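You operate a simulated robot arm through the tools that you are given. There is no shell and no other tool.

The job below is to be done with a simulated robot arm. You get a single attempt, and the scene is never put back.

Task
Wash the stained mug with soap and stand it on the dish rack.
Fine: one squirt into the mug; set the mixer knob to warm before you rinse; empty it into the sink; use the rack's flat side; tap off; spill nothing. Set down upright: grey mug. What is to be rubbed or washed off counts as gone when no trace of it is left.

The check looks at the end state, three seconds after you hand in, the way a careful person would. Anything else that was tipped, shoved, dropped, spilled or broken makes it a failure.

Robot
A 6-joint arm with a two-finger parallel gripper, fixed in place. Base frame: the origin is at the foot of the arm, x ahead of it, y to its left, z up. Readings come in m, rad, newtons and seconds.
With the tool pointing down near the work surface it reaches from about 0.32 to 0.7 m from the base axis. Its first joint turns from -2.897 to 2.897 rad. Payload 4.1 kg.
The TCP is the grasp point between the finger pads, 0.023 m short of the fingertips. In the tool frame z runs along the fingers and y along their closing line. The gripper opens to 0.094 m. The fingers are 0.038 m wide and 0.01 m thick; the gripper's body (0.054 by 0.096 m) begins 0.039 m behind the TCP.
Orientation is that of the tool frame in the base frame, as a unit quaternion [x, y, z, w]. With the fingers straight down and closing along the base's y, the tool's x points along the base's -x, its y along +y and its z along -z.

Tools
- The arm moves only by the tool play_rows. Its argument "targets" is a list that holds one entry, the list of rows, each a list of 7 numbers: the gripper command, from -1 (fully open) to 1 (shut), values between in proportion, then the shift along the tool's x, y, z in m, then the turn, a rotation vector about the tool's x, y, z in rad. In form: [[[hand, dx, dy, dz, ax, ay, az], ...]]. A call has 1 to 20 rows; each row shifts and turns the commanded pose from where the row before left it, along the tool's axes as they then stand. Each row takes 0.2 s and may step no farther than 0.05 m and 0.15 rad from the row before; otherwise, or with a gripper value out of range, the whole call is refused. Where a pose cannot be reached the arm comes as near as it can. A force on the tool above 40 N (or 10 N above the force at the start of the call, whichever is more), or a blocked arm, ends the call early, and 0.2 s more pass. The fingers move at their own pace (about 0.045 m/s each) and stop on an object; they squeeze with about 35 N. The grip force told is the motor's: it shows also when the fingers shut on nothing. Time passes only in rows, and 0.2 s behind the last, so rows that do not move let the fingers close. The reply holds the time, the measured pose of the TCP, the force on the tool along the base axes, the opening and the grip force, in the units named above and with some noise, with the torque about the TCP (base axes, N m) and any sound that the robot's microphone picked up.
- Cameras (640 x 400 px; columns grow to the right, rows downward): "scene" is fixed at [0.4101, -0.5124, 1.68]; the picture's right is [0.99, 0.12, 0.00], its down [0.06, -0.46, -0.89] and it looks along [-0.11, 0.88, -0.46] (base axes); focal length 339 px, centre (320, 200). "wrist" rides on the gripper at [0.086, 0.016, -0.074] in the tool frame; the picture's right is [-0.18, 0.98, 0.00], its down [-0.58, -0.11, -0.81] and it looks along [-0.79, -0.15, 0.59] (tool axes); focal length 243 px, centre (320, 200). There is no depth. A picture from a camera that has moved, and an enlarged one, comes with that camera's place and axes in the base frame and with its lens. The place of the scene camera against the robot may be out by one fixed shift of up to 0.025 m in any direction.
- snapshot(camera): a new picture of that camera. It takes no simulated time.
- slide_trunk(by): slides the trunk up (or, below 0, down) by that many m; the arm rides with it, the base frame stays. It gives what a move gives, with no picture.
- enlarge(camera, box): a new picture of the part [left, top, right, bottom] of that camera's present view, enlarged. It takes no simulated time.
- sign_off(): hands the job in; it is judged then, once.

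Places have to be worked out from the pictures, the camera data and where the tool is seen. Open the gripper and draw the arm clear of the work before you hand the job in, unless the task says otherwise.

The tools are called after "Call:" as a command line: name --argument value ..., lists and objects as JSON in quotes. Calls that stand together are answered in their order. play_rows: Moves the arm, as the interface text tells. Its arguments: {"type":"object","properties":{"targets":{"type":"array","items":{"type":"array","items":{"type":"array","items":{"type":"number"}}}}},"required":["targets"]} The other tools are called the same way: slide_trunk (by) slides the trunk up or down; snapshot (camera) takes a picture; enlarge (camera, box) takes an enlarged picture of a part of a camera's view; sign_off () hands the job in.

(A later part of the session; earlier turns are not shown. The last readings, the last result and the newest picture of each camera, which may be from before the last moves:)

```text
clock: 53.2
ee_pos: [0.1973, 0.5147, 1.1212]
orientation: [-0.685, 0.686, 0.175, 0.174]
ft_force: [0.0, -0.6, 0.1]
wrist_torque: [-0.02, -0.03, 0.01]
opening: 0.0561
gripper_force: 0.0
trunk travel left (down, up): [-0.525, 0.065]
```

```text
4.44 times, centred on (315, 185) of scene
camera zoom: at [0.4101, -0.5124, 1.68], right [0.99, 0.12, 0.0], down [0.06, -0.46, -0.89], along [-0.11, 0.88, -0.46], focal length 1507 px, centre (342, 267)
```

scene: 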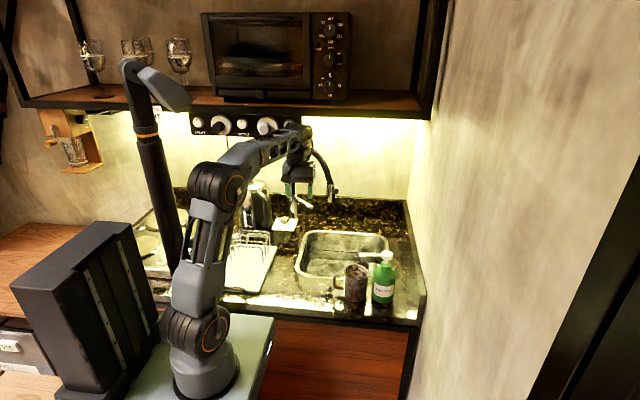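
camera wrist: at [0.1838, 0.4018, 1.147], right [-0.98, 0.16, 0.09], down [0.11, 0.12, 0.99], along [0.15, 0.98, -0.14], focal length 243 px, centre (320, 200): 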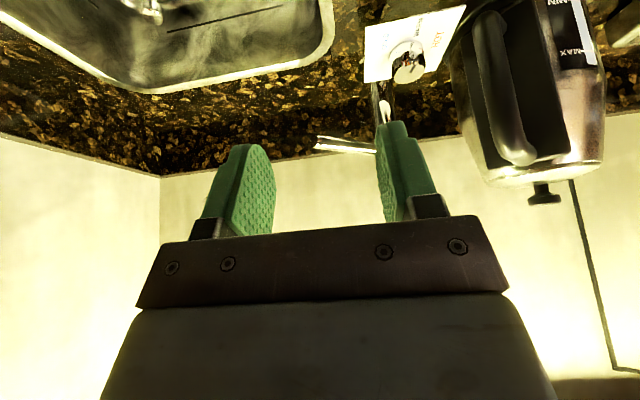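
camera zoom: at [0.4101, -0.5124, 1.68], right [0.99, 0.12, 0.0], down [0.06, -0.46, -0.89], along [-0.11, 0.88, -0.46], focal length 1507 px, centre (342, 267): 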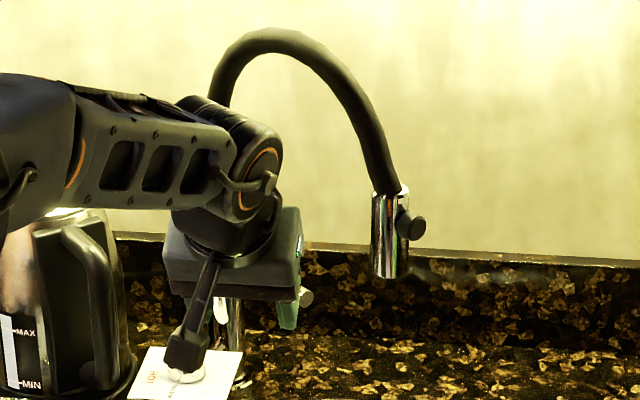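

The lever tip is confirmed near (0.217, 0.643, 1.052), pointing the same way as the spout. I close the fingers and tip the hand nearly level, so I can slip the fingers under the lever and test whether it lifts.

Call:
play_rows --targets '[[[1, 0, 0, 0, 0, -0.14, 0], [1, 0, 0, 0, 0, -0.14, 0], [1, 0, 0, 0, 0, -0.14, 0], [1, 0, 0, 0, 0, -0.14, 0], [1, 0, 0, 0, 0, -0.14, 0], [1, 0.0318, -0.0027, 0.0249, 0, 0, 0], [1, 0.0318, -0.0027, 0.0249, 0, 0, 0], [1, 0.0318, -0.0027, 0.0249, 0, 0, 0], [1, 0, 0, 0, 0, 0, 0]]]'

Call:
snapshot --camera "wrist"

Call:
enlarge --camera "scene" --box '[250, 150, 350, 240]'

```text
clock: 55.2
ee_pos: [0.2036, 0.5472, 1.0068]
orientation: [-0.584, 0.584, 0.398, 0.399]
ft_force: [0.4, 0.6, -0.5]
wrist_torque: [0.0, -0.03, -0.05]
opening: 0.0
gripper_force: 34.9
trunk travel left (down, up): [-0.525, 0.065]
```

```text
taken
camera wrist: at [0.1905, 0.4454, 0.9545], right [-0.98, 0.07, 0.17], down [0.11, -0.54, 0.83], along [0.15, 0.84, 0.52], focal length 243 px, centre (320, 200)
```

wrist: 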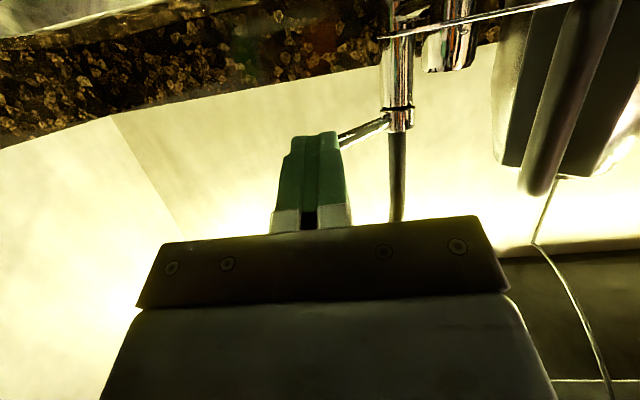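

```text
4.44 times, centred on (300, 195) of scene
camera zoom: at [0.4101, -0.5124, 1.68], right [0.99, 0.12, 0.0], down [0.06, -0.46, -0.89], along [-0.11, 0.88, -0.46], focal length 1507 px, centre (409, 222)
```

zoom: 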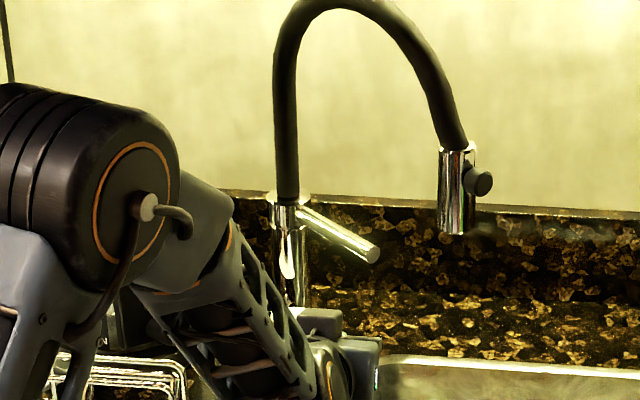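

All is clear beneath the lever. I advance under it.

Call:
play_rows --targets '[[[1, -0.0095, 0, 0.0245, 0, 0, 0], [1, -0.0095, 0, 0.0245, 0, 0, 0], [1, -0.0095, 0, 0.0245, 0, 0, 0], [1, -0.0095, 0, 0.0245, 0, 0, 0], [1, 0, 0, 0, 0, 0, 0]]]'

Call:
snapshot --camera "wrist"

Call:
enlarge --camera "scene" --box '[270, 160, 350, 220]'

```text
clock: 56.4
ee_pos: [0.2063, 0.6518, 1.0062]
orientation: [-0.583, 0.584, 0.399, 0.4]
ft_force: [-0.3, -0.5, 0.1]
wrist_torque: [0.04, 0.02, -0.01]
opening: 0.0002
gripper_force: 35.2
trunk travel left (down, up): [-0.525, 0.065]
```

```text
taken
camera wrist: at [0.1916, 0.5512, 0.953], right [-0.98, 0.07, 0.17], down [0.11, -0.54, 0.83], along [0.15, 0.84, 0.52], focal length 243 px, centre (320, 200)
```

wrist: 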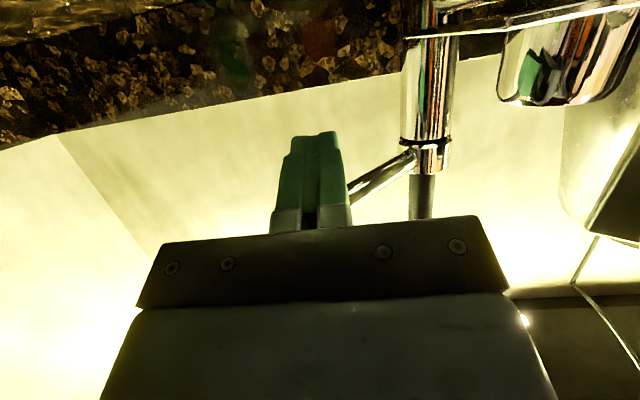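

```text
6.67 times, centred on (310, 190) of scene
camera zoom: at [0.4101, -0.5124, 1.68], right [0.99, 0.12, 0.0], down [0.06, -0.46, -0.89], along [-0.11, 0.88, -0.46], focal length 2260 px, centre (387, 267)
```

zoom: 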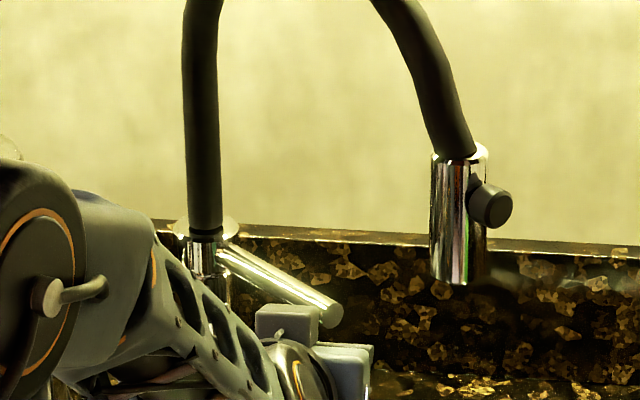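

I raise slowly and watch for contact and whether the lever yields.

Call:
play_rows --targets '[[[1, -0.0056, 0, -0.0022, 0, 0, 0], [1, -0.0056, 0, -0.0022, 0, 0, 0], [1, -0.0056, 0, -0.0022, 0, 0, 0], [1, -0.0047, 0, -0.0018, 0, 0, 0], [1, 0, 0, 0, 0, 0, 0]]]'

Call:
enlarge --camera "scene" --box '[270, 160, 350, 220]'

```text
clock: 57.6
ee_pos: [0.2041, 0.651, 1.0201]
orientation: [-0.587, 0.588, 0.395, 0.393]
ft_force: [-6.3, -6.5, -37.1]
wrist_torque: [-0.61, 0.28, 0.04]
opening: 0.0
gripper_force: 34.9
trunk travel left (down, up): [-0.525, 0.065]
```

```text
6.67 times, centred on (310, 190) of scene
camera zoom: at [0.4101, -0.5124, 1.68], right [0.99, 0.12, 0.0], down [0.06, -0.46, -0.89], along [-0.11, 0.88, -0.46], focal length 2260 px, centre (387, 267)
```

zoom: 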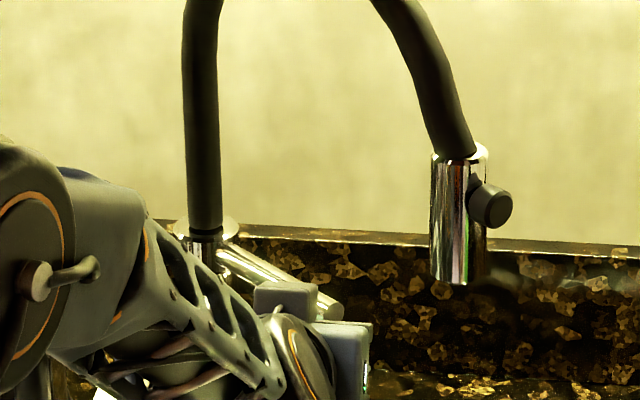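

The lever is rigid against lifting (37 N, no motion), so it must swing about the column. I back out, come up level with it and push it gently sideways.

Call:
play_rows --targets '[[[1, 0.0186, 0, 0.0072, 0, 0, 0], [1, 0.0109, 0, -0.028, 0, 0, 0], [1, 0.0109, 0, -0.028, 0, 0, 0], [1, -0.0224, 0, -0.0087, 0, 0, 0], [1, -0.0224, 0, -0.0087, 0, 0, 0], [1, 0, 0, 0, 0, 0, 0]]]'

Call:
snapshot --camera "wrist"

Call:
enlarge --camera "scene" --box '[270, 160, 350, 220]'

```text
clock: 59.0
ee_pos: [0.2064, 0.5901, 1.0609]
orientation: [-0.584, 0.584, 0.399, 0.399]
ft_force: [-0.4, -0.3, 0.2]
wrist_torque: [0.01, -0.02, 0.02]
opening: 0.0
gripper_force: 35.1
trunk travel left (down, up): [-0.525, 0.065]
```

```text
taken
camera wrist: at [0.1924, 0.4894, 1.0065], right [-0.98, 0.07, 0.17], down [0.11, -0.54, 0.83], along [0.15, 0.84, 0.52], focal length 243 px, centre (320, 200)
```

wrist: 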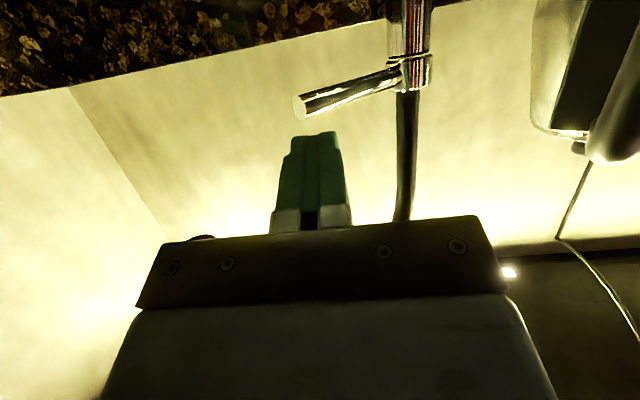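

```text
6.67 times, centred on (310, 190) of scene
camera zoom: at [0.4101, -0.5124, 1.68], right [0.99, 0.12, 0.0], down [0.06, -0.46, -0.89], along [-0.11, 0.88, -0.46], focal length 2260 px, centre (387, 267)
```

zoom: 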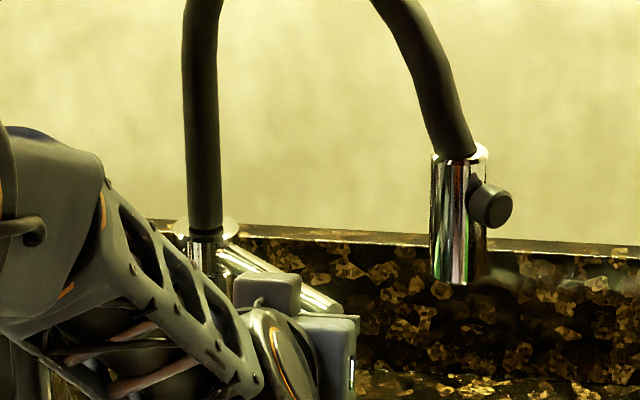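

The lever end stands right in front of the fingertips. I push forward (+y) in small steps.

Call:
play_rows --targets '[[[1, -0.0036, 0, 0.0093, 0, 0, 0], [1, -0.0036, 0, 0.0093, 0, 0, 0], [1, -0.0036, 0, 0.0093, 0, 0, 0], [1, -0.0018, 0, 0.0047, 0, 0, 0], [1, -0.0018, 0, 0.0047, 0, 0, 0], [1, -0.0018, 0, 0.0047, 0, 0, 0], [1, 0, 0, 0, 0, 0, 0]]]'

Call:
snapshot --camera "wrist"

Call:
enlarge --camera "scene" --box '[270, 160, 370, 230]'

```text
clock: 60.6
ee_pos: [0.2063, 0.636, 1.0566]
orientation: [-0.583, 0.584, 0.399, 0.399]
ft_force: [-0.4, -0.5, 0.2]
wrist_torque: [0.02, 0.01, -0.01]
opening: 0.0
gripper_force: 35.4
trunk travel left (down, up): [-0.525, 0.065]
```

```text
taken
camera wrist: at [0.1926, 0.5347, 1.0044], right [-0.98, 0.07, 0.17], down [0.11, -0.54, 0.83], along [0.15, 0.84, 0.52], focal length 243 px, centre (320, 200)
```

wrist: 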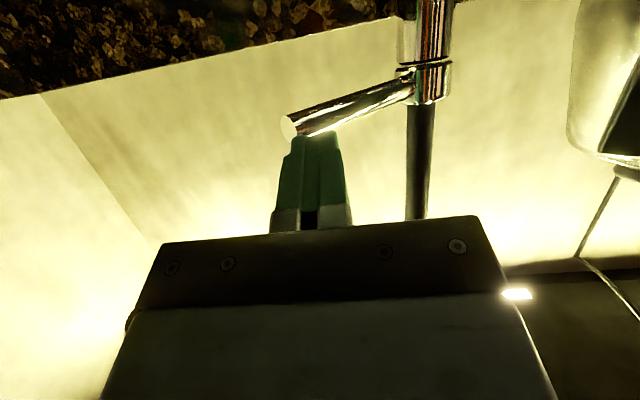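

```text
5.71 times, centred on (320, 195) of scene
camera zoom: at [0.4101, -0.5124, 1.68], right [0.99, 0.12, 0.0], down [0.06, -0.46, -0.89], along [-0.11, 0.88, -0.46], focal length 1937 px, centre (320, 229)
```

zoom: 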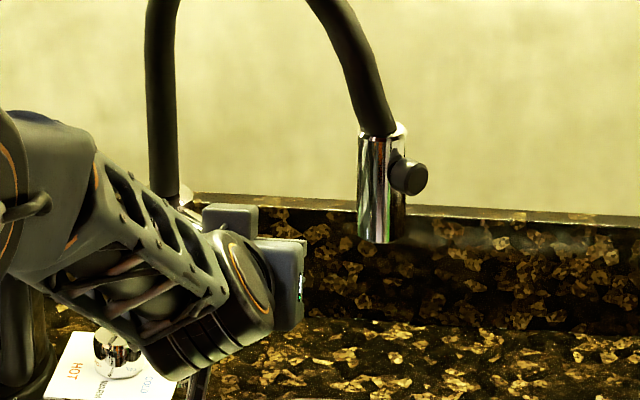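

No contact yet. I keep pushing forward in small steps.

Call:
play_rows --targets '[[[1, -0.0018, 0, 0.0047, 0, 0, 0], [1, -0.0018, 0, 0.0047, 0, 0, 0], [1, -0.0018, 0, 0.0047, 0, 0, 0], [1, 0, 0, 0, 0, 0, 0]]]'

Call:
snapshot --camera "wrist"

Call:
enlarge --camera "scene" --box '[270, 160, 370, 230]'

```text
clock: 61.6
ee_pos: [0.2069, 0.6453, 1.0571]
orientation: [-0.583, 0.585, 0.399, 0.399]
ft_force: [1.2, -37.4, -2.3]
wrist_torque: [-0.64, -0.01, -0.35]
opening: 0.0
gripper_force: 35.0
trunk travel left (down, up): [-0.525, 0.065]
```

```text
taken
camera wrist: at [0.1924, 0.5454, 1.0053], right [-0.98, 0.07, 0.17], down [0.11, -0.54, 0.83], along [0.15, 0.84, 0.52], focal length 243 px, centre (320, 200)
```

wrist: 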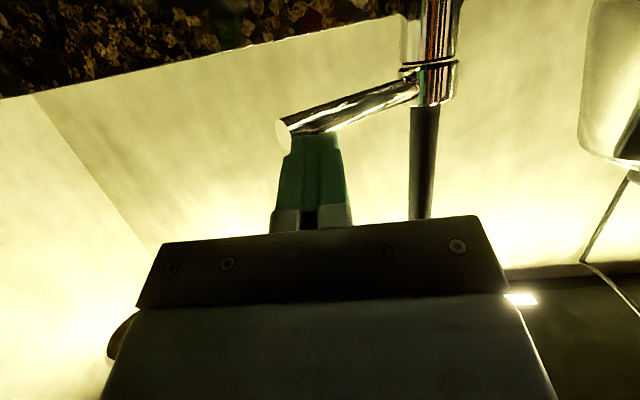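

```text
5.71 times, centred on (320, 195) of scene
camera zoom: at [0.4101, -0.5124, 1.68], right [0.99, 0.12, 0.0], down [0.06, -0.46, -0.89], along [-0.11, 0.88, -0.46], focal length 1937 px, centre (320, 229)
```

zoom: 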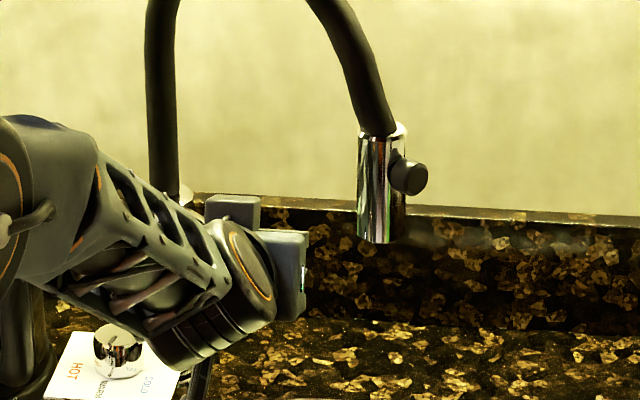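

Pushing it towards +y is rigid too. I go over the top of the lever to test pressing it down, on the way to hooking it from behind.

Call:
play_rows --targets '[[[1, 0.0072, 0, -0.0186, 0, 0, 0], [1, -0.021, 0, -0.0082, 0, 0, 0], [1, -0.021, 0, -0.0082, 0, 0, 0], [1, -0.0072, 0, 0.0186, 0, 0, 0], [1, -0.0072, 0, 0.0186, 0, 0, 0], [1, 0, 0, 0, 0, 0, 0]]]'

Call:
snapshot --camera "wrist"

Call:
enlarge --camera "scene" --box '[270, 160, 370, 230]'

```text
clock: 63.0
ee_pos: [0.2087, 0.6721, 1.1041]
orientation: [0.584, -0.584, -0.399, -0.399]
ft_force: [-0.8, -0.4, 0.1]
wrist_torque: [0.01, 0.0, 0.05]
opening: 0.0
gripper_force: 35.1
trunk travel left (down, up): [-0.525, 0.065]
```

```text
taken
camera wrist: at [0.1941, 0.571, 1.0509], right [-0.98, 0.07, 0.17], down [0.11, -0.54, 0.83], along [0.15, 0.84, 0.52], focal length 243 px, centre (320, 200)
```

wrist: 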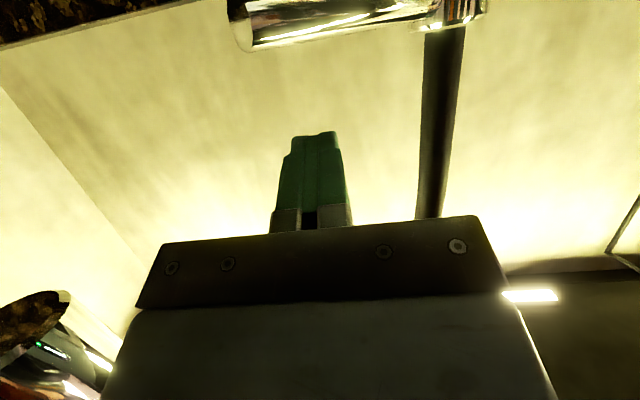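

```text
5.71 times, centred on (320, 195) of scene
camera zoom: at [0.4101, -0.5124, 1.68], right [0.99, 0.12, 0.0], down [0.06, -0.46, -0.89], along [-0.11, 0.88, -0.46], focal length 1937 px, centre (320, 229)
```

zoom: 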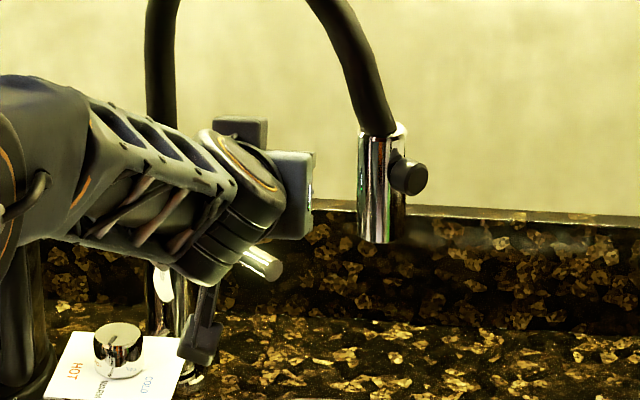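

Clear above it. I press down in small steps.

Call:
play_rows --targets '[[[1, 0.0093, 0, 0.0036, 0, 0, 0], [1, 0.0093, 0, 0.0036, 0, 0, 0], [1, 0.0047, 0, 0.0018, 0, 0, 0], [1, 0.0047, 0, 0.0018, 0, 0, 0], [1, 0.0047, 0, 0.0018, 0, 0, 0], [1, 0, 0, 0, 0, 0, 0]]]'

Call:
enlarge --camera "scene" --box '[270, 160, 370, 230]'

```text
clock: 64.4
ee_pos: [0.207, 0.6702, 1.0733]
orientation: [-0.581, 0.583, 0.4, 0.403]
ft_force: [2.2, 3.1, 24.8]
wrist_torque: [0.38, -0.05, -0.43]
opening: 0.0
gripper_force: 35.4
trunk travel left (down, up): [-0.525, 0.065]
```

```text
5.71 times, centred on (320, 195) of scene
camera zoom: at [0.4101, -0.5124, 1.68], right [0.99, 0.12, 0.0], down [0.06, -0.46, -0.89], along [-0.11, 0.88, -0.46], focal length 1937 px, centre (320, 229)
```

zoom: 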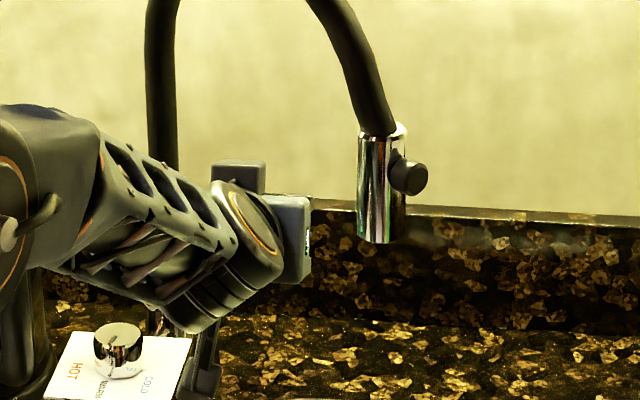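

It is rigid downward as well. I will straddle the lever with open fingers and try swinging it towards −x.

Call:
play_rows --targets '[[[1, -0.0186, 0, -0.0072, 0, 0, 0], [1, -0.0186, 0, -0.0072, 0, 0, 0], [1, 0.0145, 0, -0.0373, 0, 0, 0], [1, 0.0145, 0, -0.0373, 0, 0, 0], [1, 0.0109, 0, -0.028, 0, 0, 0], [-1, 0, 0, 0, 0, 0.14, 0], [-1, 0, 0, 0, 0, 0.14, 0], [-1, 0, 0, 0, 0, 0.14, 0], [-1, 0, 0, 0, 0, 0.14, 0], [-1, 0, 0, 0, 0, 0.14, 0], [-1, 0, 0, 0, 0, 0, 0]]]'

Call:
snapshot --camera "wrist"

Call:
enlarge --camera "scene" --box '[270, 140, 370, 230]'

```text
clock: 66.8
ee_pos: [0.2056, 0.5611, 1.1067]
orientation: [-0.685, 0.686, 0.173, 0.175]
ft_force: [0.2, 0.0, -0.7]
wrist_torque: [0.0, 0.01, 0.03]
opening: 0.0939
gripper_force: 0.1
trunk travel left (down, up): [-0.525, 0.065]
```

```text
taken
camera wrist: at [0.192, 0.4492, 1.1319], right [-0.98, 0.16, 0.09], down [0.11, 0.13, 0.99], along [0.15, 0.98, -0.14], focal length 243 px, centre (320, 200)
```

wrist: 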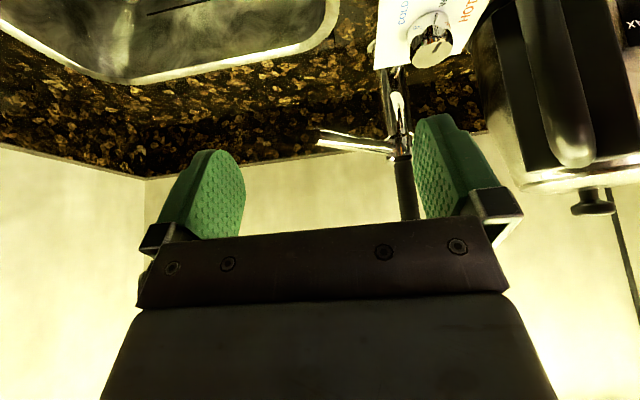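

```text
4.44 times, centred on (320, 185) of scene
camera zoom: at [0.4101, -0.5124, 1.68], right [0.99, 0.12, 0.0], down [0.06, -0.46, -0.89], along [-0.11, 0.88, -0.46], focal length 1507 px, centre (320, 267)
```

zoom: 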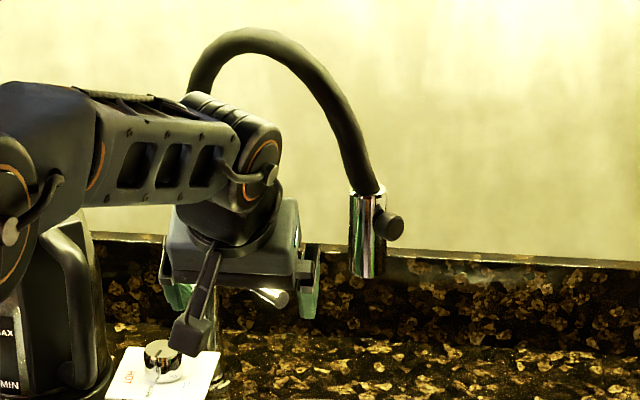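

The lever spans from the column at (0.143, 0.72) to its tip at (0.219, 0.652), z≈1.047. I move in with the open fingers on either side of it.

Call:
play_rows --targets '[[[-1, -0.0196, 0.0029, 0.033, 0, 0, 0], [-1, -0.0196, 0.0029, 0.033, 0, 0, 0], [-1, -0.0196, 0.0028, 0.033, 0, 0, 0], [-1, 0, 0, 0, 0, 0, 0]]]'

Call:
snapshot --camera "wrist"

Call:
enlarge --camera "scene" --box '[270, 140, 370, 230]'

```text
clock: 67.8
ee_pos: [0.1977, 0.6608, 1.0488]
orientation: [-0.685, 0.686, 0.174, 0.174]
ft_force: [0.6, -0.3, 0.0]
wrist_torque: [-0.01, 0.03, 0.02]
opening: 0.094
gripper_force: 0.0
trunk travel left (down, up): [-0.525, 0.065]
```

```text
taken
camera wrist: at [0.1835, 0.5491, 1.0741], right [-0.98, 0.16, 0.09], down [0.11, 0.12, 0.99], along [0.15, 0.98, -0.14], focal length 243 px, centre (320, 200)
```

wrist: 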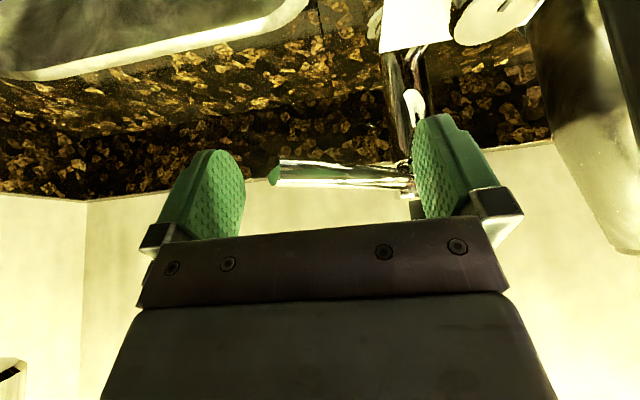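

```text
4.44 times, centred on (320, 185) of scene
camera zoom: at [0.4101, -0.5124, 1.68], right [0.99, 0.12, 0.0], down [0.06, -0.46, -0.89], along [-0.11, 0.88, -0.46], focal length 1507 px, centre (320, 267)
```

zoom: 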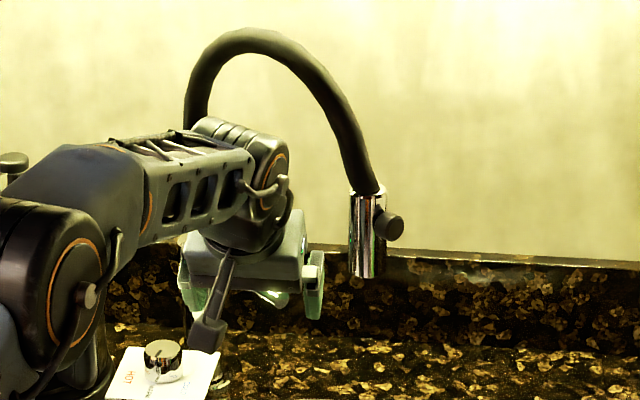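

The lever is between the pads. I push towards −x with the right-hand finger in small steps.

Call:
play_rows --targets '[[[-1, 0, 0.007, 0, 0, 0, 0], [-1, 0, 0.007, 0, 0, 0, 0], [-1, 0, 0.005, 0, 0, 0, 0], [-1, 0, 0.005, 0, 0, 0, 0], [-1, 0, 0.005, 0, 0, 0, 0], [-1, 0, 0, 0, 0, 0, 0]]]'

Call:
snapshot --camera "wrist"

Call:
enlarge --camera "scene" --box '[270, 140, 370, 230]'

```text
clock: 69.2
ee_pos: [0.1677, 0.6597, 1.0502]
orientation: [-0.685, 0.685, 0.175, 0.176]
ft_force: [-0.3, 1.1, 0.1]
wrist_torque: [0.02, -0.01, 0.01]
opening: 0.0941
gripper_force: 0.0
trunk travel left (down, up): [-0.525, 0.065]
```

```text
taken
camera wrist: at [0.1536, 0.5484, 1.0732], right [-0.98, 0.16, 0.09], down [0.11, 0.12, 0.99], along [0.15, 0.98, -0.14], focal length 243 px, centre (320, 200)
```

wrist: 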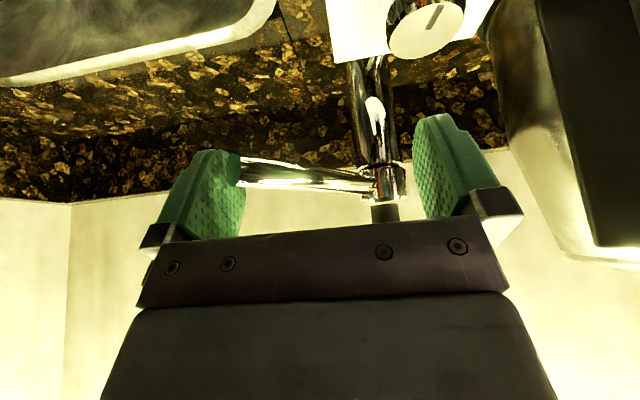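

```text
4.44 times, centred on (320, 185) of scene
camera zoom: at [0.4101, -0.5124, 1.68], right [0.99, 0.12, 0.0], down [0.06, -0.46, -0.89], along [-0.11, 0.88, -0.46], focal length 1507 px, centre (320, 267)
```

zoom: 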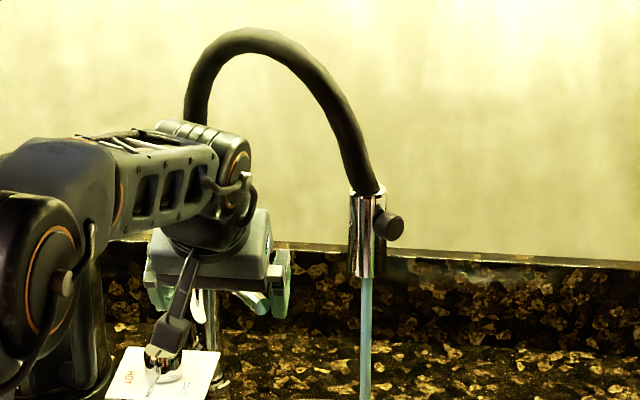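

Water is flowing: the lever swings towards −x to open. I check where the stream lands.

Call:
snapshot --camera "scene"

Call:
enlarge --camera "scene" --box '[280, 170, 410, 310]'

```text
taken
```

scene: 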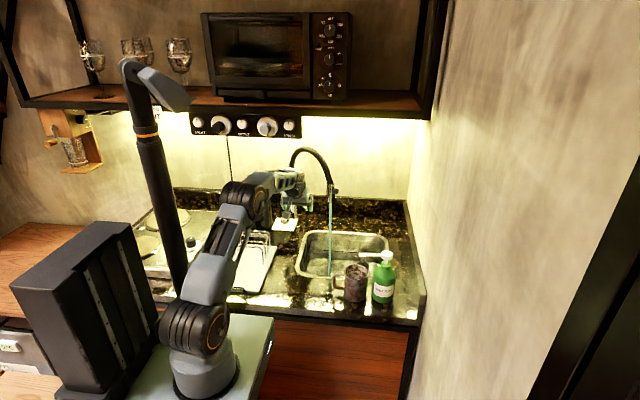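

```text
2.86 times, centred on (345, 240) of scene
camera zoom: at [0.4101, -0.5124, 1.68], right [0.99, 0.12, 0.0], down [0.06, -0.46, -0.89], along [-0.11, 0.88, -0.46], focal length 969 px, centre (249, 86)
```

zoom: 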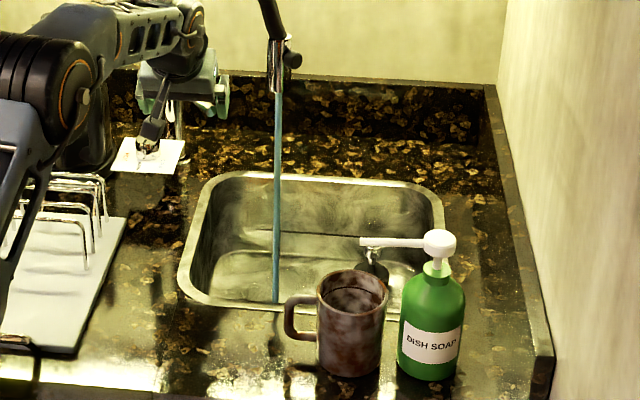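

The stream falls at about (0.299, 0.59) well inside the basin. I leave it running, ease off the lever and back away to fetch the mug.

Call:
play_rows --targets '[[[-1, 0, -0.006, 0, 0, 0, 0], [-1, 0.0351, 0, -0.0192, 0, 0, 0], [-1, 0.0351, 0, -0.0192, 0, 0, 0], [-1, 0.0131, 0, -0.043, 0, 0, 0], [-1, 0.0131, 0, -0.043, 0, 0, 0], [-0.2, 0.0439, 0, -0.024, 0, 0, 0], [-0.2, 0, 0, 0, 0, 0, 0]]]'

Call:
enlarge --camera "scene" --box '[260, 160, 410, 310]'

```text
clock: 70.8
ee_pos: [0.1752, 0.4657, 1.11]
orientation: [-0.685, 0.686, 0.174, 0.174]
ft_force: [0.0, -1.1, 1.1]
wrist_torque: [0.01, -0.01, 0.01]
opening: 0.0562
gripper_force: 0.0
trunk travel left (down, up): [-0.525, 0.065]
```

```text
2.67 times, centred on (335, 235) of scene
camera zoom: at [0.4101, -0.5124, 1.68], right [0.99, 0.12, 0.0], down [0.06, -0.46, -0.89], along [-0.11, 0.88, -0.46], focal length 904 px, centre (280, 107)
```

zoom: 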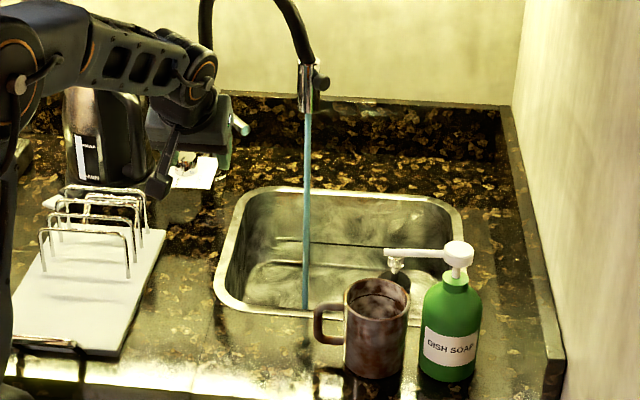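

Water keeps running into the basin. I swing to the mug's handle side and approach the pre-grasp.

Call:
play_rows --targets '[[[-0.2, 0.0245, -0.0167, -0.0247, 0, 0, 0], [-0.2, 0.0245, -0.0167, -0.0247, 0, 0, 0], [-0.2, 0.0245, -0.0167, -0.0247, 0, 0, 0], [-0.2, 0, 0, 0, 0.0685, 0, 0.1253], [-0.2, 0, 0, 0, 0.0685, 0, 0.1253], [-0.2, 0, 0, 0, 0.0685, 0, 0.1253], [-0.2, 0, 0, 0, 0.0685, 0, 0.1253], [-0.2, 0, 0, 0, 0.0685, 0, 0.1253], [-0.2, 0, 0, 0, 0.0685, 0, 0.1253], [-0.2, 0, 0, 0, 0.0685, 0, 0.1253], [-0.2, 0, 0, 0, 0.0685, 0, 0.1253], [-0.2, 0, 0, 0, 0.0685, 0, 0.1253], [-0.2, 0, 0, 0, 0.0685, 0, 0.1253], [-0.2, 0, 0, 0, 0.0685, 0, 0.1253], [-0.2, 0, 0, 0, 0, 0, 0]]]'

Call:
snapshot --camera "wrist"

```text
clock: 74.0
ee_pos: [0.2246, 0.3666, 1.1411]
orientation: [0.001, 0.969, 0.0, 0.247]
ft_force: [-0.3, -0.6, 0.3]
wrist_torque: [0.02, 0.0, 0.01]
opening: 0.0565
gripper_force: 0.2
trunk travel left (down, up): [-0.525, 0.065]
```

```text
taken
camera wrist: at [0.1158, 0.382, 1.1654], right [0.16, 0.98, 0.09], down [0.12, -0.11, 0.99], along [0.98, -0.15, -0.14], focal length 243 px, centre (320, 200)
```

wrist: 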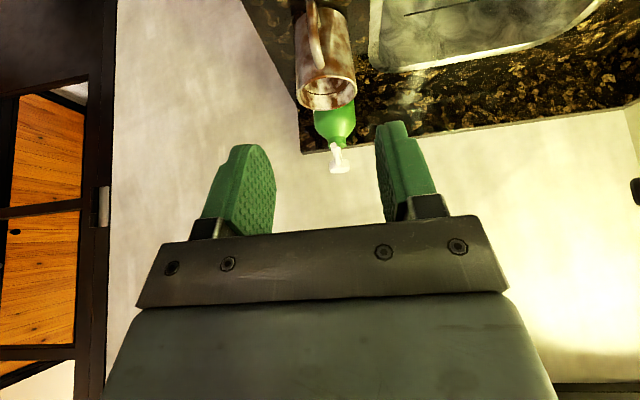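

Lined up with the handle again. I descend to the pre-grasp and check alignment.

Call:
play_rows --targets '[[[-0.2, -0.0006, -0.0027, 0.0314, 0, 0, 0], [-0.2, -0.0006, -0.0027, 0.0314, 0, 0, 0], [-0.2, -0.0006, -0.0027, 0.0314, 0, 0, 0], [-0.2, -0.0006, -0.0027, 0.0314, 0, 0, 0], [-0.2, 0, 0, 0, 0, 0, 0]]]'

Call:
snapshot --camera "wrist"

Call:
enlarge --camera "scene" --box '[270, 210, 420, 320]'

```text
clock: 75.2
ee_pos: [0.2871, 0.3545, 1.0307]
orientation: [0.0, 0.969, 0.0, 0.247]
ft_force: [0.1, -0.3, 0.2]
wrist_torque: [-0.02, 0.0, 0.02]
opening: 0.0564
gripper_force: 0.0
trunk travel left (down, up): [-0.525, 0.065]
```

```text
taken
camera wrist: at [0.1785, 0.3712, 1.0569], right [0.16, 0.98, 0.09], down [0.12, -0.11, 0.99], along [0.98, -0.15, -0.14], focal length 243 px, centre (320, 200)
```

wrist: 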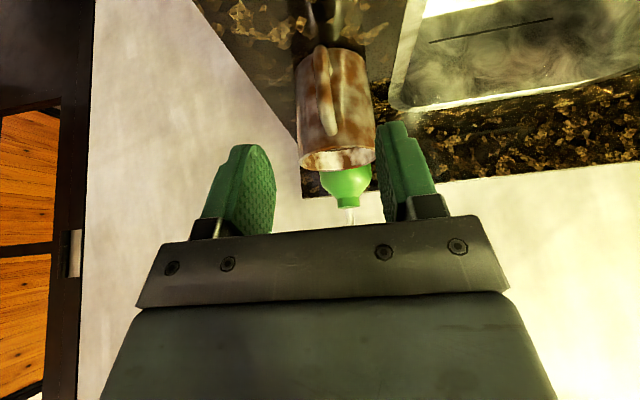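

```text
3.64 times, centred on (345, 265) of scene
camera zoom: at [0.4101, -0.5124, 1.68], right [0.99, 0.12, 0.0], down [0.06, -0.46, -0.89], along [-0.11, 0.88, -0.46], focal length 1233 px, centre (229, -36)
```

zoom: 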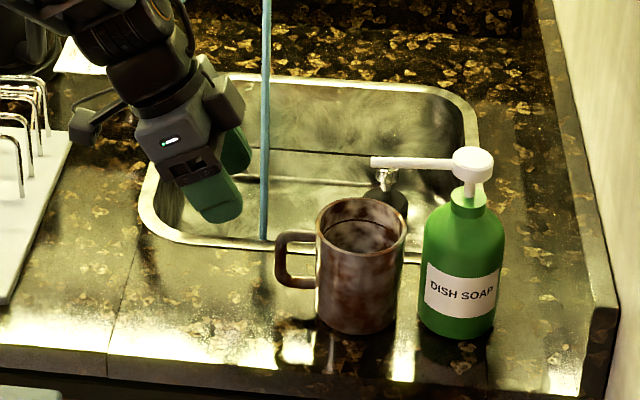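

The view matches the first successful grasp. I advance, close and lift 2 cm.

Call:
play_rows --targets '[[[-0.2, 0, 0, 0.025, 0, 0, 0], [-0.2, 0, 0, 0.025, 0, 0, 0], [-0.2, 0, 0, 0.025, 0, 0, 0], [-0.2, 0, 0, 0.024, 0, 0, 0], [-0.2, 0, 0, 0, 0, 0, 0], [1, 0, 0, 0, 0, 0, 0], [1, 0, 0, 0, 0, 0, 0], [1, 0, 0, 0, 0, 0, 0], [1, 0, 0, 0, 0, 0, 0]]]'

Call:
play_rows --targets '[[[1, -0.0024, 0, -0.0044, 0, 0, 0], [1, -0.0024, 0, -0.0044, 0, 0, 0], [1, -0.0024, 0, -0.0044, 0, 0, 0], [1, -0.0024, 0, -0.0044, 0, 0, 0], [1, 0, 0, 0, 0, 0, 0]]]'

Call:
enlarge --camera "scene" --box '[270, 210, 420, 320]'

```text
clock: 77.2
ee_pos: [0.3346, 0.3563, 0.9467]
orientation: [0.0, 0.969, -0.001, 0.246]
ft_force: [0.8, -0.7, 0.0]
wrist_torque: [-0.06, -0.01, 0.01]
opening: 0.0114
gripper_force: 35.2
trunk travel left (down, up): [-0.525, 0.065]
```

```text
clock: 78.4
ee_pos: [0.3345, 0.3553, 0.9654]
orientation: [0.0, 0.969, 0.0, 0.247]
ft_force: [-0.3, 0.6, -3.1]
wrist_torque: [0.01, 0.19, 0.06]
opening: 0.0113
gripper_force: 34.6
trunk travel left (down, up): [-0.525, 0.065]
```

```text
3.64 times, centred on (345, 265) of scene
camera zoom: at [0.4101, -0.5124, 1.68], right [0.99, 0.12, 0.0], down [0.06, -0.46, -0.89], along [-0.11, 0.88, -0.46], focal length 1233 px, centre (229, -36)
```

zoom: 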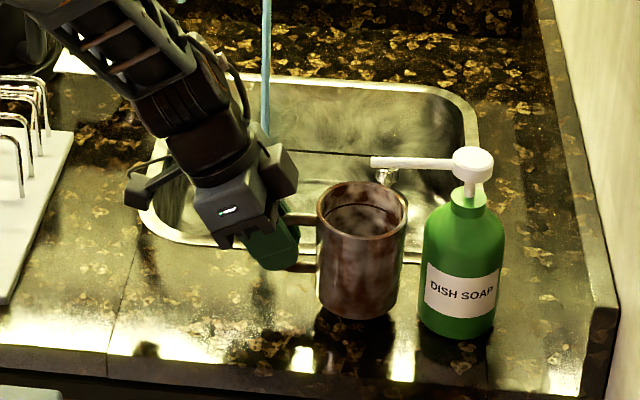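

It is gripped and lifted cleanly. I slide it out from under the nozzle, raise it, and turn it so that the handle faces the robot.

Call:
play_rows --targets '[[[1, 0.0234, 0, -0.0128, 0, 0, 0], [1, 0.0234, 0, -0.0128, 0, 0, 0], [1, 0.0234, 0, -0.0128, 0, 0, 0], [1, -0.0096, 0, -0.0176, 0, 0, 0], [1, -0.0096, 0, -0.0176, 0, 0, 0], [1, 0, 0, 0, -0.0685, 0, -0.1253], [1, 0, 0, 0, -0.0685, 0, -0.1253], [1, 0, 0, 0, -0.0685, 0, -0.1253], [1, 0, 0, 0, -0.0685, 0, -0.1253], [1, 0, 0, 0, -0.0685, 0, -0.1253], [1, 0, 0, 0, -0.0685, 0, -0.1253], [1, 0, 0, 0, -0.0685, 0, -0.1253], [1, 0, 0, 0, -0.0685, 0, -0.1253], [1, 0, 0, 0, -0.0685, 0, -0.1253], [1, 0, 0, 0, -0.0685, 0, -0.1253], [1, 0, 0, 0, -0.0685, 0, -0.1253], [1, 0, 0, 0, 0, 0, 0]]]'

Call:
enlarge --camera "scene" --box '[240, 160, 420, 320]'

Call:
snapshot --camera "wrist"

```text
clock: 82.0
ee_pos: [0.2551, 0.3535, 1.0043]
orientation: [-0.685, 0.686, 0.174, 0.174]
ft_force: [0.7, -0.2, -3.0]
wrist_torque: [-0.2, 0.0, -0.02]
opening: 0.0114
gripper_force: 34.7
trunk travel left (down, up): [-0.525, 0.065]
```

```text
2.50 times, centred on (330, 240) of scene
camera zoom: at [0.4101, -0.5124, 1.68], right [0.99, 0.12, 0.0], down [0.06, -0.46, -0.89], along [-0.11, 0.88, -0.46], focal length 848 px, centre (295, 100)
```

zoom: 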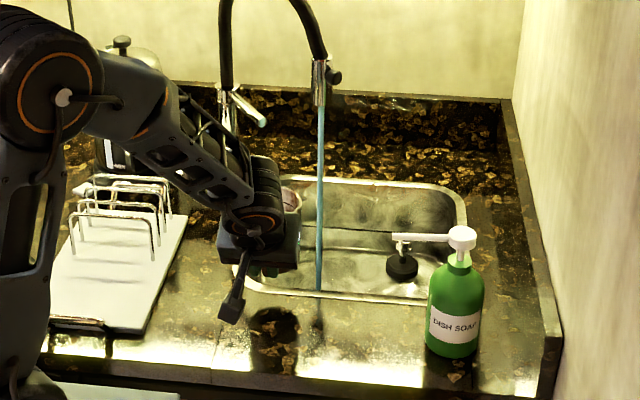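

```text
taken
camera wrist: at [0.241, 0.2426, 1.0298], right [-0.98, 0.16, 0.09], down [0.11, 0.12, 0.99], along [0.15, 0.98, -0.14], focal length 243 px, centre (320, 200)
```

wrist: 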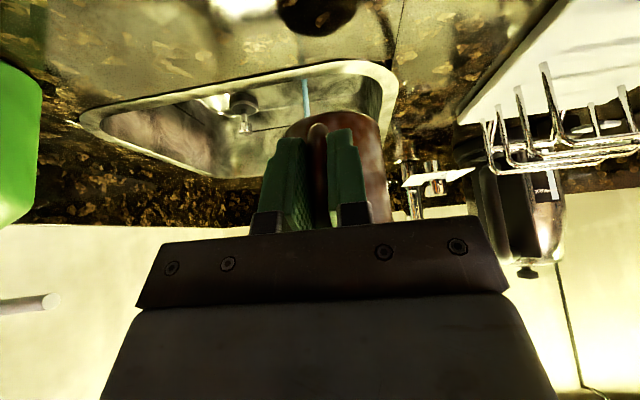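

The handle now faces the robot. I carry the mug over the basin so the stream falls into its mouth.

Call:
play_rows --targets '[[[1, -0.0182, -0.0078, 0.0223, 0, 0, 0], [1, -0.0182, -0.0078, 0.0223, 0, 0, 0], [1, -0.0182, -0.0078, 0.0223, 0, 0, 0], [1, -0.0182, -0.0078, 0.0223, 0, 0, 0], [1, -0.0182, -0.0078, 0.0223, 0, 0, 0], [1, -0.0182, -0.0078, 0.0223, 0, 0, 0], [1, 0, 0, 0, 0, 0, 0]]]'

Call:
enlarge --camera "scene" --box '[260, 170, 400, 300]'

Call:
snapshot --camera "wrist"

```text
clock: 83.6
ee_pos: [0.3023, 0.5142, 0.9395]
orientation: [-0.685, 0.686, 0.174, 0.175]
ft_force: [0.4, 0.1, -2.6]
wrist_torque: [-0.25, 0.0, 0.0]
opening: 0.0115
gripper_force: 35.0
trunk travel left (down, up): [-0.525, 0.065]
```

```text
3.08 times, centred on (330, 235) of scene
camera zoom: at [0.4101, -0.5124, 1.68], right [0.99, 0.12, 0.0], down [0.06, -0.46, -0.89], along [-0.11, 0.88, -0.46], focal length 1043 px, centre (289, 92)
```

zoom: 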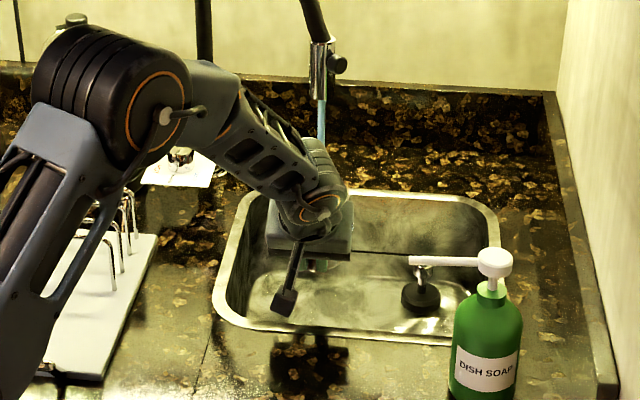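

```text
taken
camera wrist: at [0.2887, 0.4025, 0.9635], right [-0.98, 0.16, 0.09], down [0.11, 0.12, 0.99], along [0.15, 0.98, -0.14], focal length 243 px, centre (320, 200)
```

wrist: 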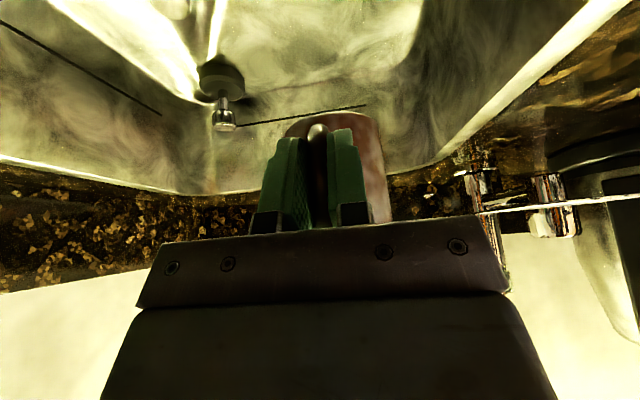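

The stream enters behind the hand, and no water shows under the mug. I hold for a moment and watch the weight.

Call:
play_rows --targets '[[[1, 0, 0, 0, 0, 0, 0], [1, 0, 0, 0, 0, 0, 0], [1, 0, 0, 0, 0, 0, 0], [1, 0, 0, 0, 0, 0, 0], [1, 0, 0, 0, 0, 0, 0]]]'

Call:
enlarge --camera "wrist" --box '[230, 90, 430, 230]'

Call:
enlarge --camera "scene" --box '[300, 180, 360, 240]'

```text
clock: 84.8
ee_pos: [0.302, 0.5135, 0.9372]
orientation: [-0.684, 0.686, 0.174, 0.175]
ft_force: [-0.6, -0.1, -3.9]
wrist_torque: [-0.25, -0.03, -0.01]
opening: 0.0114
gripper_force: 35.4
trunk travel left (down, up): [-0.525, 0.065]
```

```text
2.86 times, centred on (330, 160) of wrist
camera zoom: at [0.2886, 0.4021, 0.9636], right [-0.98, 0.16, 0.09], down [0.11, 0.12, 0.99], along [0.15, 0.98, -0.14], focal length 693 px, centre (291, 314)
```

zoom: 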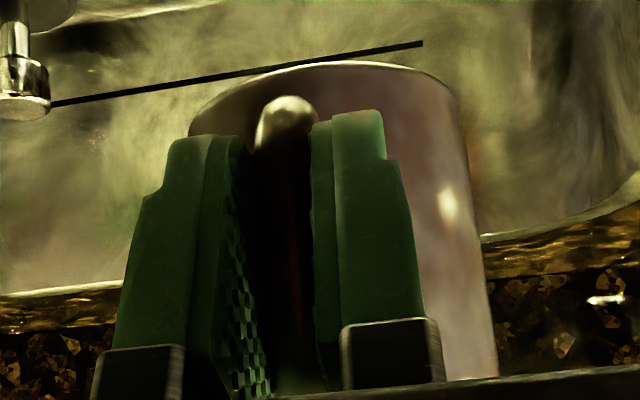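

```text
6.67 times, centred on (330, 210) of scene
camera zoom: at [0.4101, -0.5124, 1.68], right [0.99, 0.12, 0.0], down [0.06, -0.46, -0.89], along [-0.11, 0.88, -0.46], focal length 2260 px, centre (253, 133)
```

zoom: 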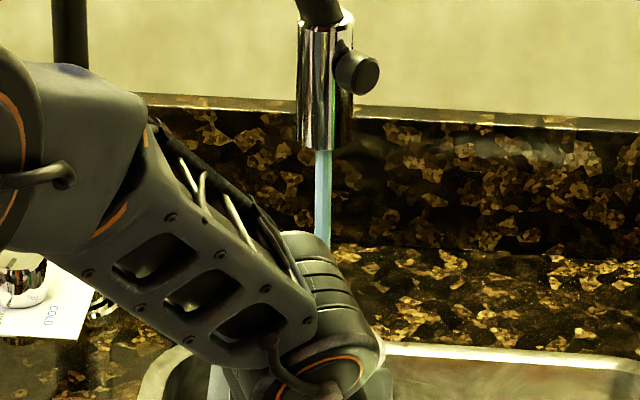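

The stains are fading fast, so the soap and warm water are working. I hold on a little longer.

Call:
play_rows --targets '[[[1, 0, 0, 0, 0, 0, 0], [1, 0, 0, 0, 0, 0, 0], [1, 0, 0, 0, 0, 0, 0], [1, 0, 0, 0, 0, 0, 0], [1, 0, 0, 0, 0, 0, 0], [1, 0, 0, 0, 0, 0, 0]]]'

Call:
enlarge --camera "wrist" --box '[230, 90, 430, 230]'

```text
clock: 86.2
ee_pos: [0.3024, 0.5142, 0.9391]
orientation: [-0.684, 0.686, 0.174, 0.174]
ft_force: [-0.5, -0.5, -4.0]
wrist_torque: [-0.23, -0.04, -0.04]
opening: 0.0116
gripper_force: 34.5
trunk travel left (down, up): [-0.525, 0.065]
```

```text
2.86 times, centred on (330, 160) of wrist
camera zoom: at [0.2886, 0.4022, 0.9636], right [-0.98, 0.16, 0.09], down [0.11, 0.12, 0.99], along [0.15, 0.98, -0.14], focal length 693 px, centre (291, 314)
```

zoom: 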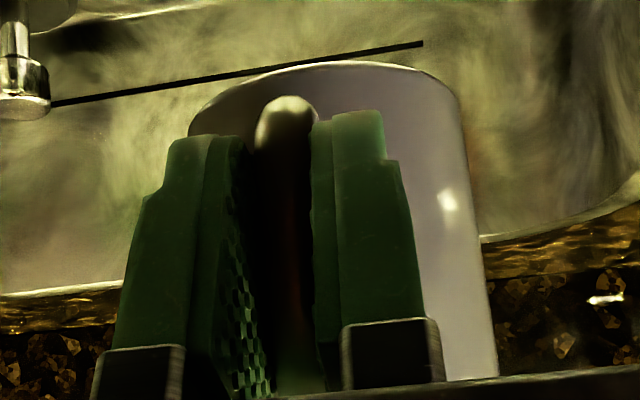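

The mug looks plain grey now. I give it a bit more rinsing to be sure no trace is left.

Call:
play_rows --targets '[[[1, 0, 0, 0, 0, 0, 0], [1, 0, 0, 0, 0, 0, 0], [1, 0, 0, 0, 0, 0, 0], [1, 0, 0, 0, 0, 0, 0], [1, 0, 0, 0, 0, 0, 0], [1, 0, 0, 0, 0, 0, 0], [1, 0, 0, 0, 0, 0, 0], [1, 0, 0, 0, 0, 0, 0], [1, 0, 0, 0, 0, 0, 0], [1, 0, 0, 0, 0, 0, 0]]]'

Call:
enlarge --camera "wrist" --box '[230, 90, 430, 230]'

Call:
snapshot --camera "scene"

```text
clock: 88.4
ee_pos: [0.3025, 0.5147, 0.9387]
orientation: [-0.685, 0.686, 0.174, 0.175]
ft_force: [0.7, 0.2, -4.4]
wrist_torque: [-0.31, 0.02, -0.01]
opening: 0.0114
gripper_force: 34.4
trunk travel left (down, up): [-0.525, 0.065]
```

```text
2.86 times, centred on (330, 160) of wrist
camera zoom: at [0.2886, 0.4022, 0.9635], right [-0.98, 0.16, 0.09], down [0.11, 0.12, 0.99], along [0.15, 0.98, -0.14], focal length 693 px, centre (291, 314)
```

zoom: 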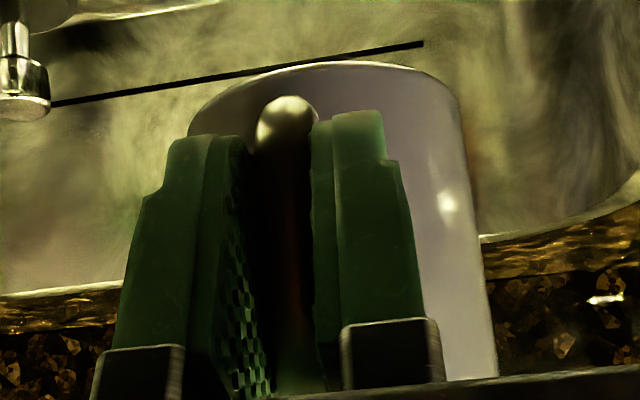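

```text
taken
```

scene: 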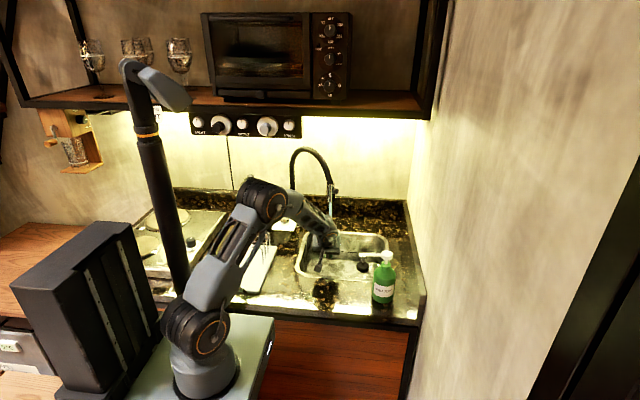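

The mug is clean and holds about 130 g of water. I draw it out of the stream towards the front part of the basin and raise it to make room for tipping.

Call:
play_rows --targets '[[[1, 0.0165, 0, -0.009, 0, 0, 0], [1, 0.0165, 0, -0.009, 0, 0, 0], [1, 0.0165, 0, -0.009, 0, 0, 0], [1, 0.0163, 0, -0.009, 0, 0, 0], [1, -0.0096, -0.0046, -0.0176, 0, 0, 0], [1, -0.0096, -0.0046, -0.0176, 0, 0, 0], [1, -0.0096, -0.0046, -0.0176, 0, 0, 0], [1, -0.0096, -0.0046, -0.0176, 0, 0, 0], [1, -0.0096, -0.0046, -0.0176, 0, 0, 0], [1, -0.0096, -0.0046, -0.0176, 0, 0, 0], [1, -0.0096, -0.0046, -0.0176, 0, 0, 0], [1, -0.0096, -0.0046, -0.0176, 0, 0, 0], [1, 0, 0, 0, 0, 0, 0]]]'

Call:
snapshot --camera "wrist"

Call:
enlarge --camera "scene" --box '[240, 150, 420, 310]'

```text
clock: 91.2
ee_pos: [0.3377, 0.4386, 1.101]
orientation: [-0.684, 0.686, 0.175, 0.175]
ft_force: [0.4, 0.7, -4.1]
wrist_torque: [-0.37, 0.02, 0.01]
opening: 0.0114
gripper_force: 35.2
trunk travel left (down, up): [-0.525, 0.065]
```

```text
taken
camera wrist: at [0.3235, 0.3276, 1.1245], right [-0.98, 0.16, 0.09], down [0.11, 0.12, 0.99], along [0.15, 0.98, -0.14], focal length 243 px, centre (320, 200)
```

wrist: 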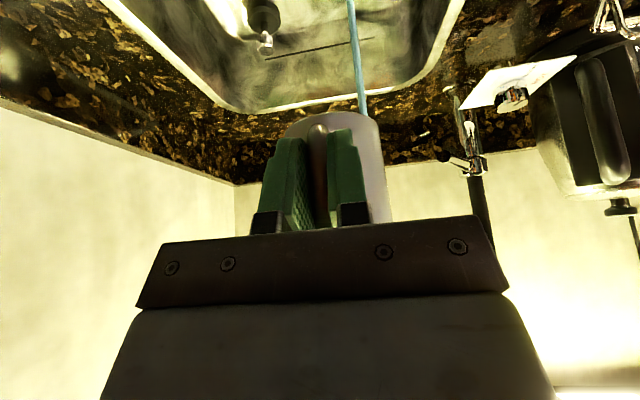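

```text
2.50 times, centred on (330, 230) of scene
camera zoom: at [0.4101, -0.5124, 1.68], right [0.99, 0.12, 0.0], down [0.06, -0.46, -0.89], along [-0.11, 0.88, -0.46], focal length 848 px, centre (295, 125)
```

zoom: 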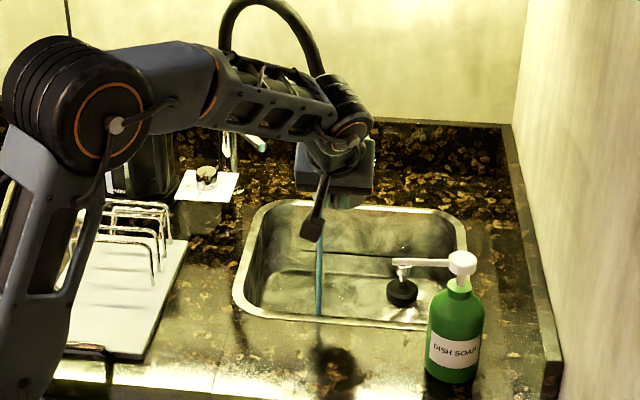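

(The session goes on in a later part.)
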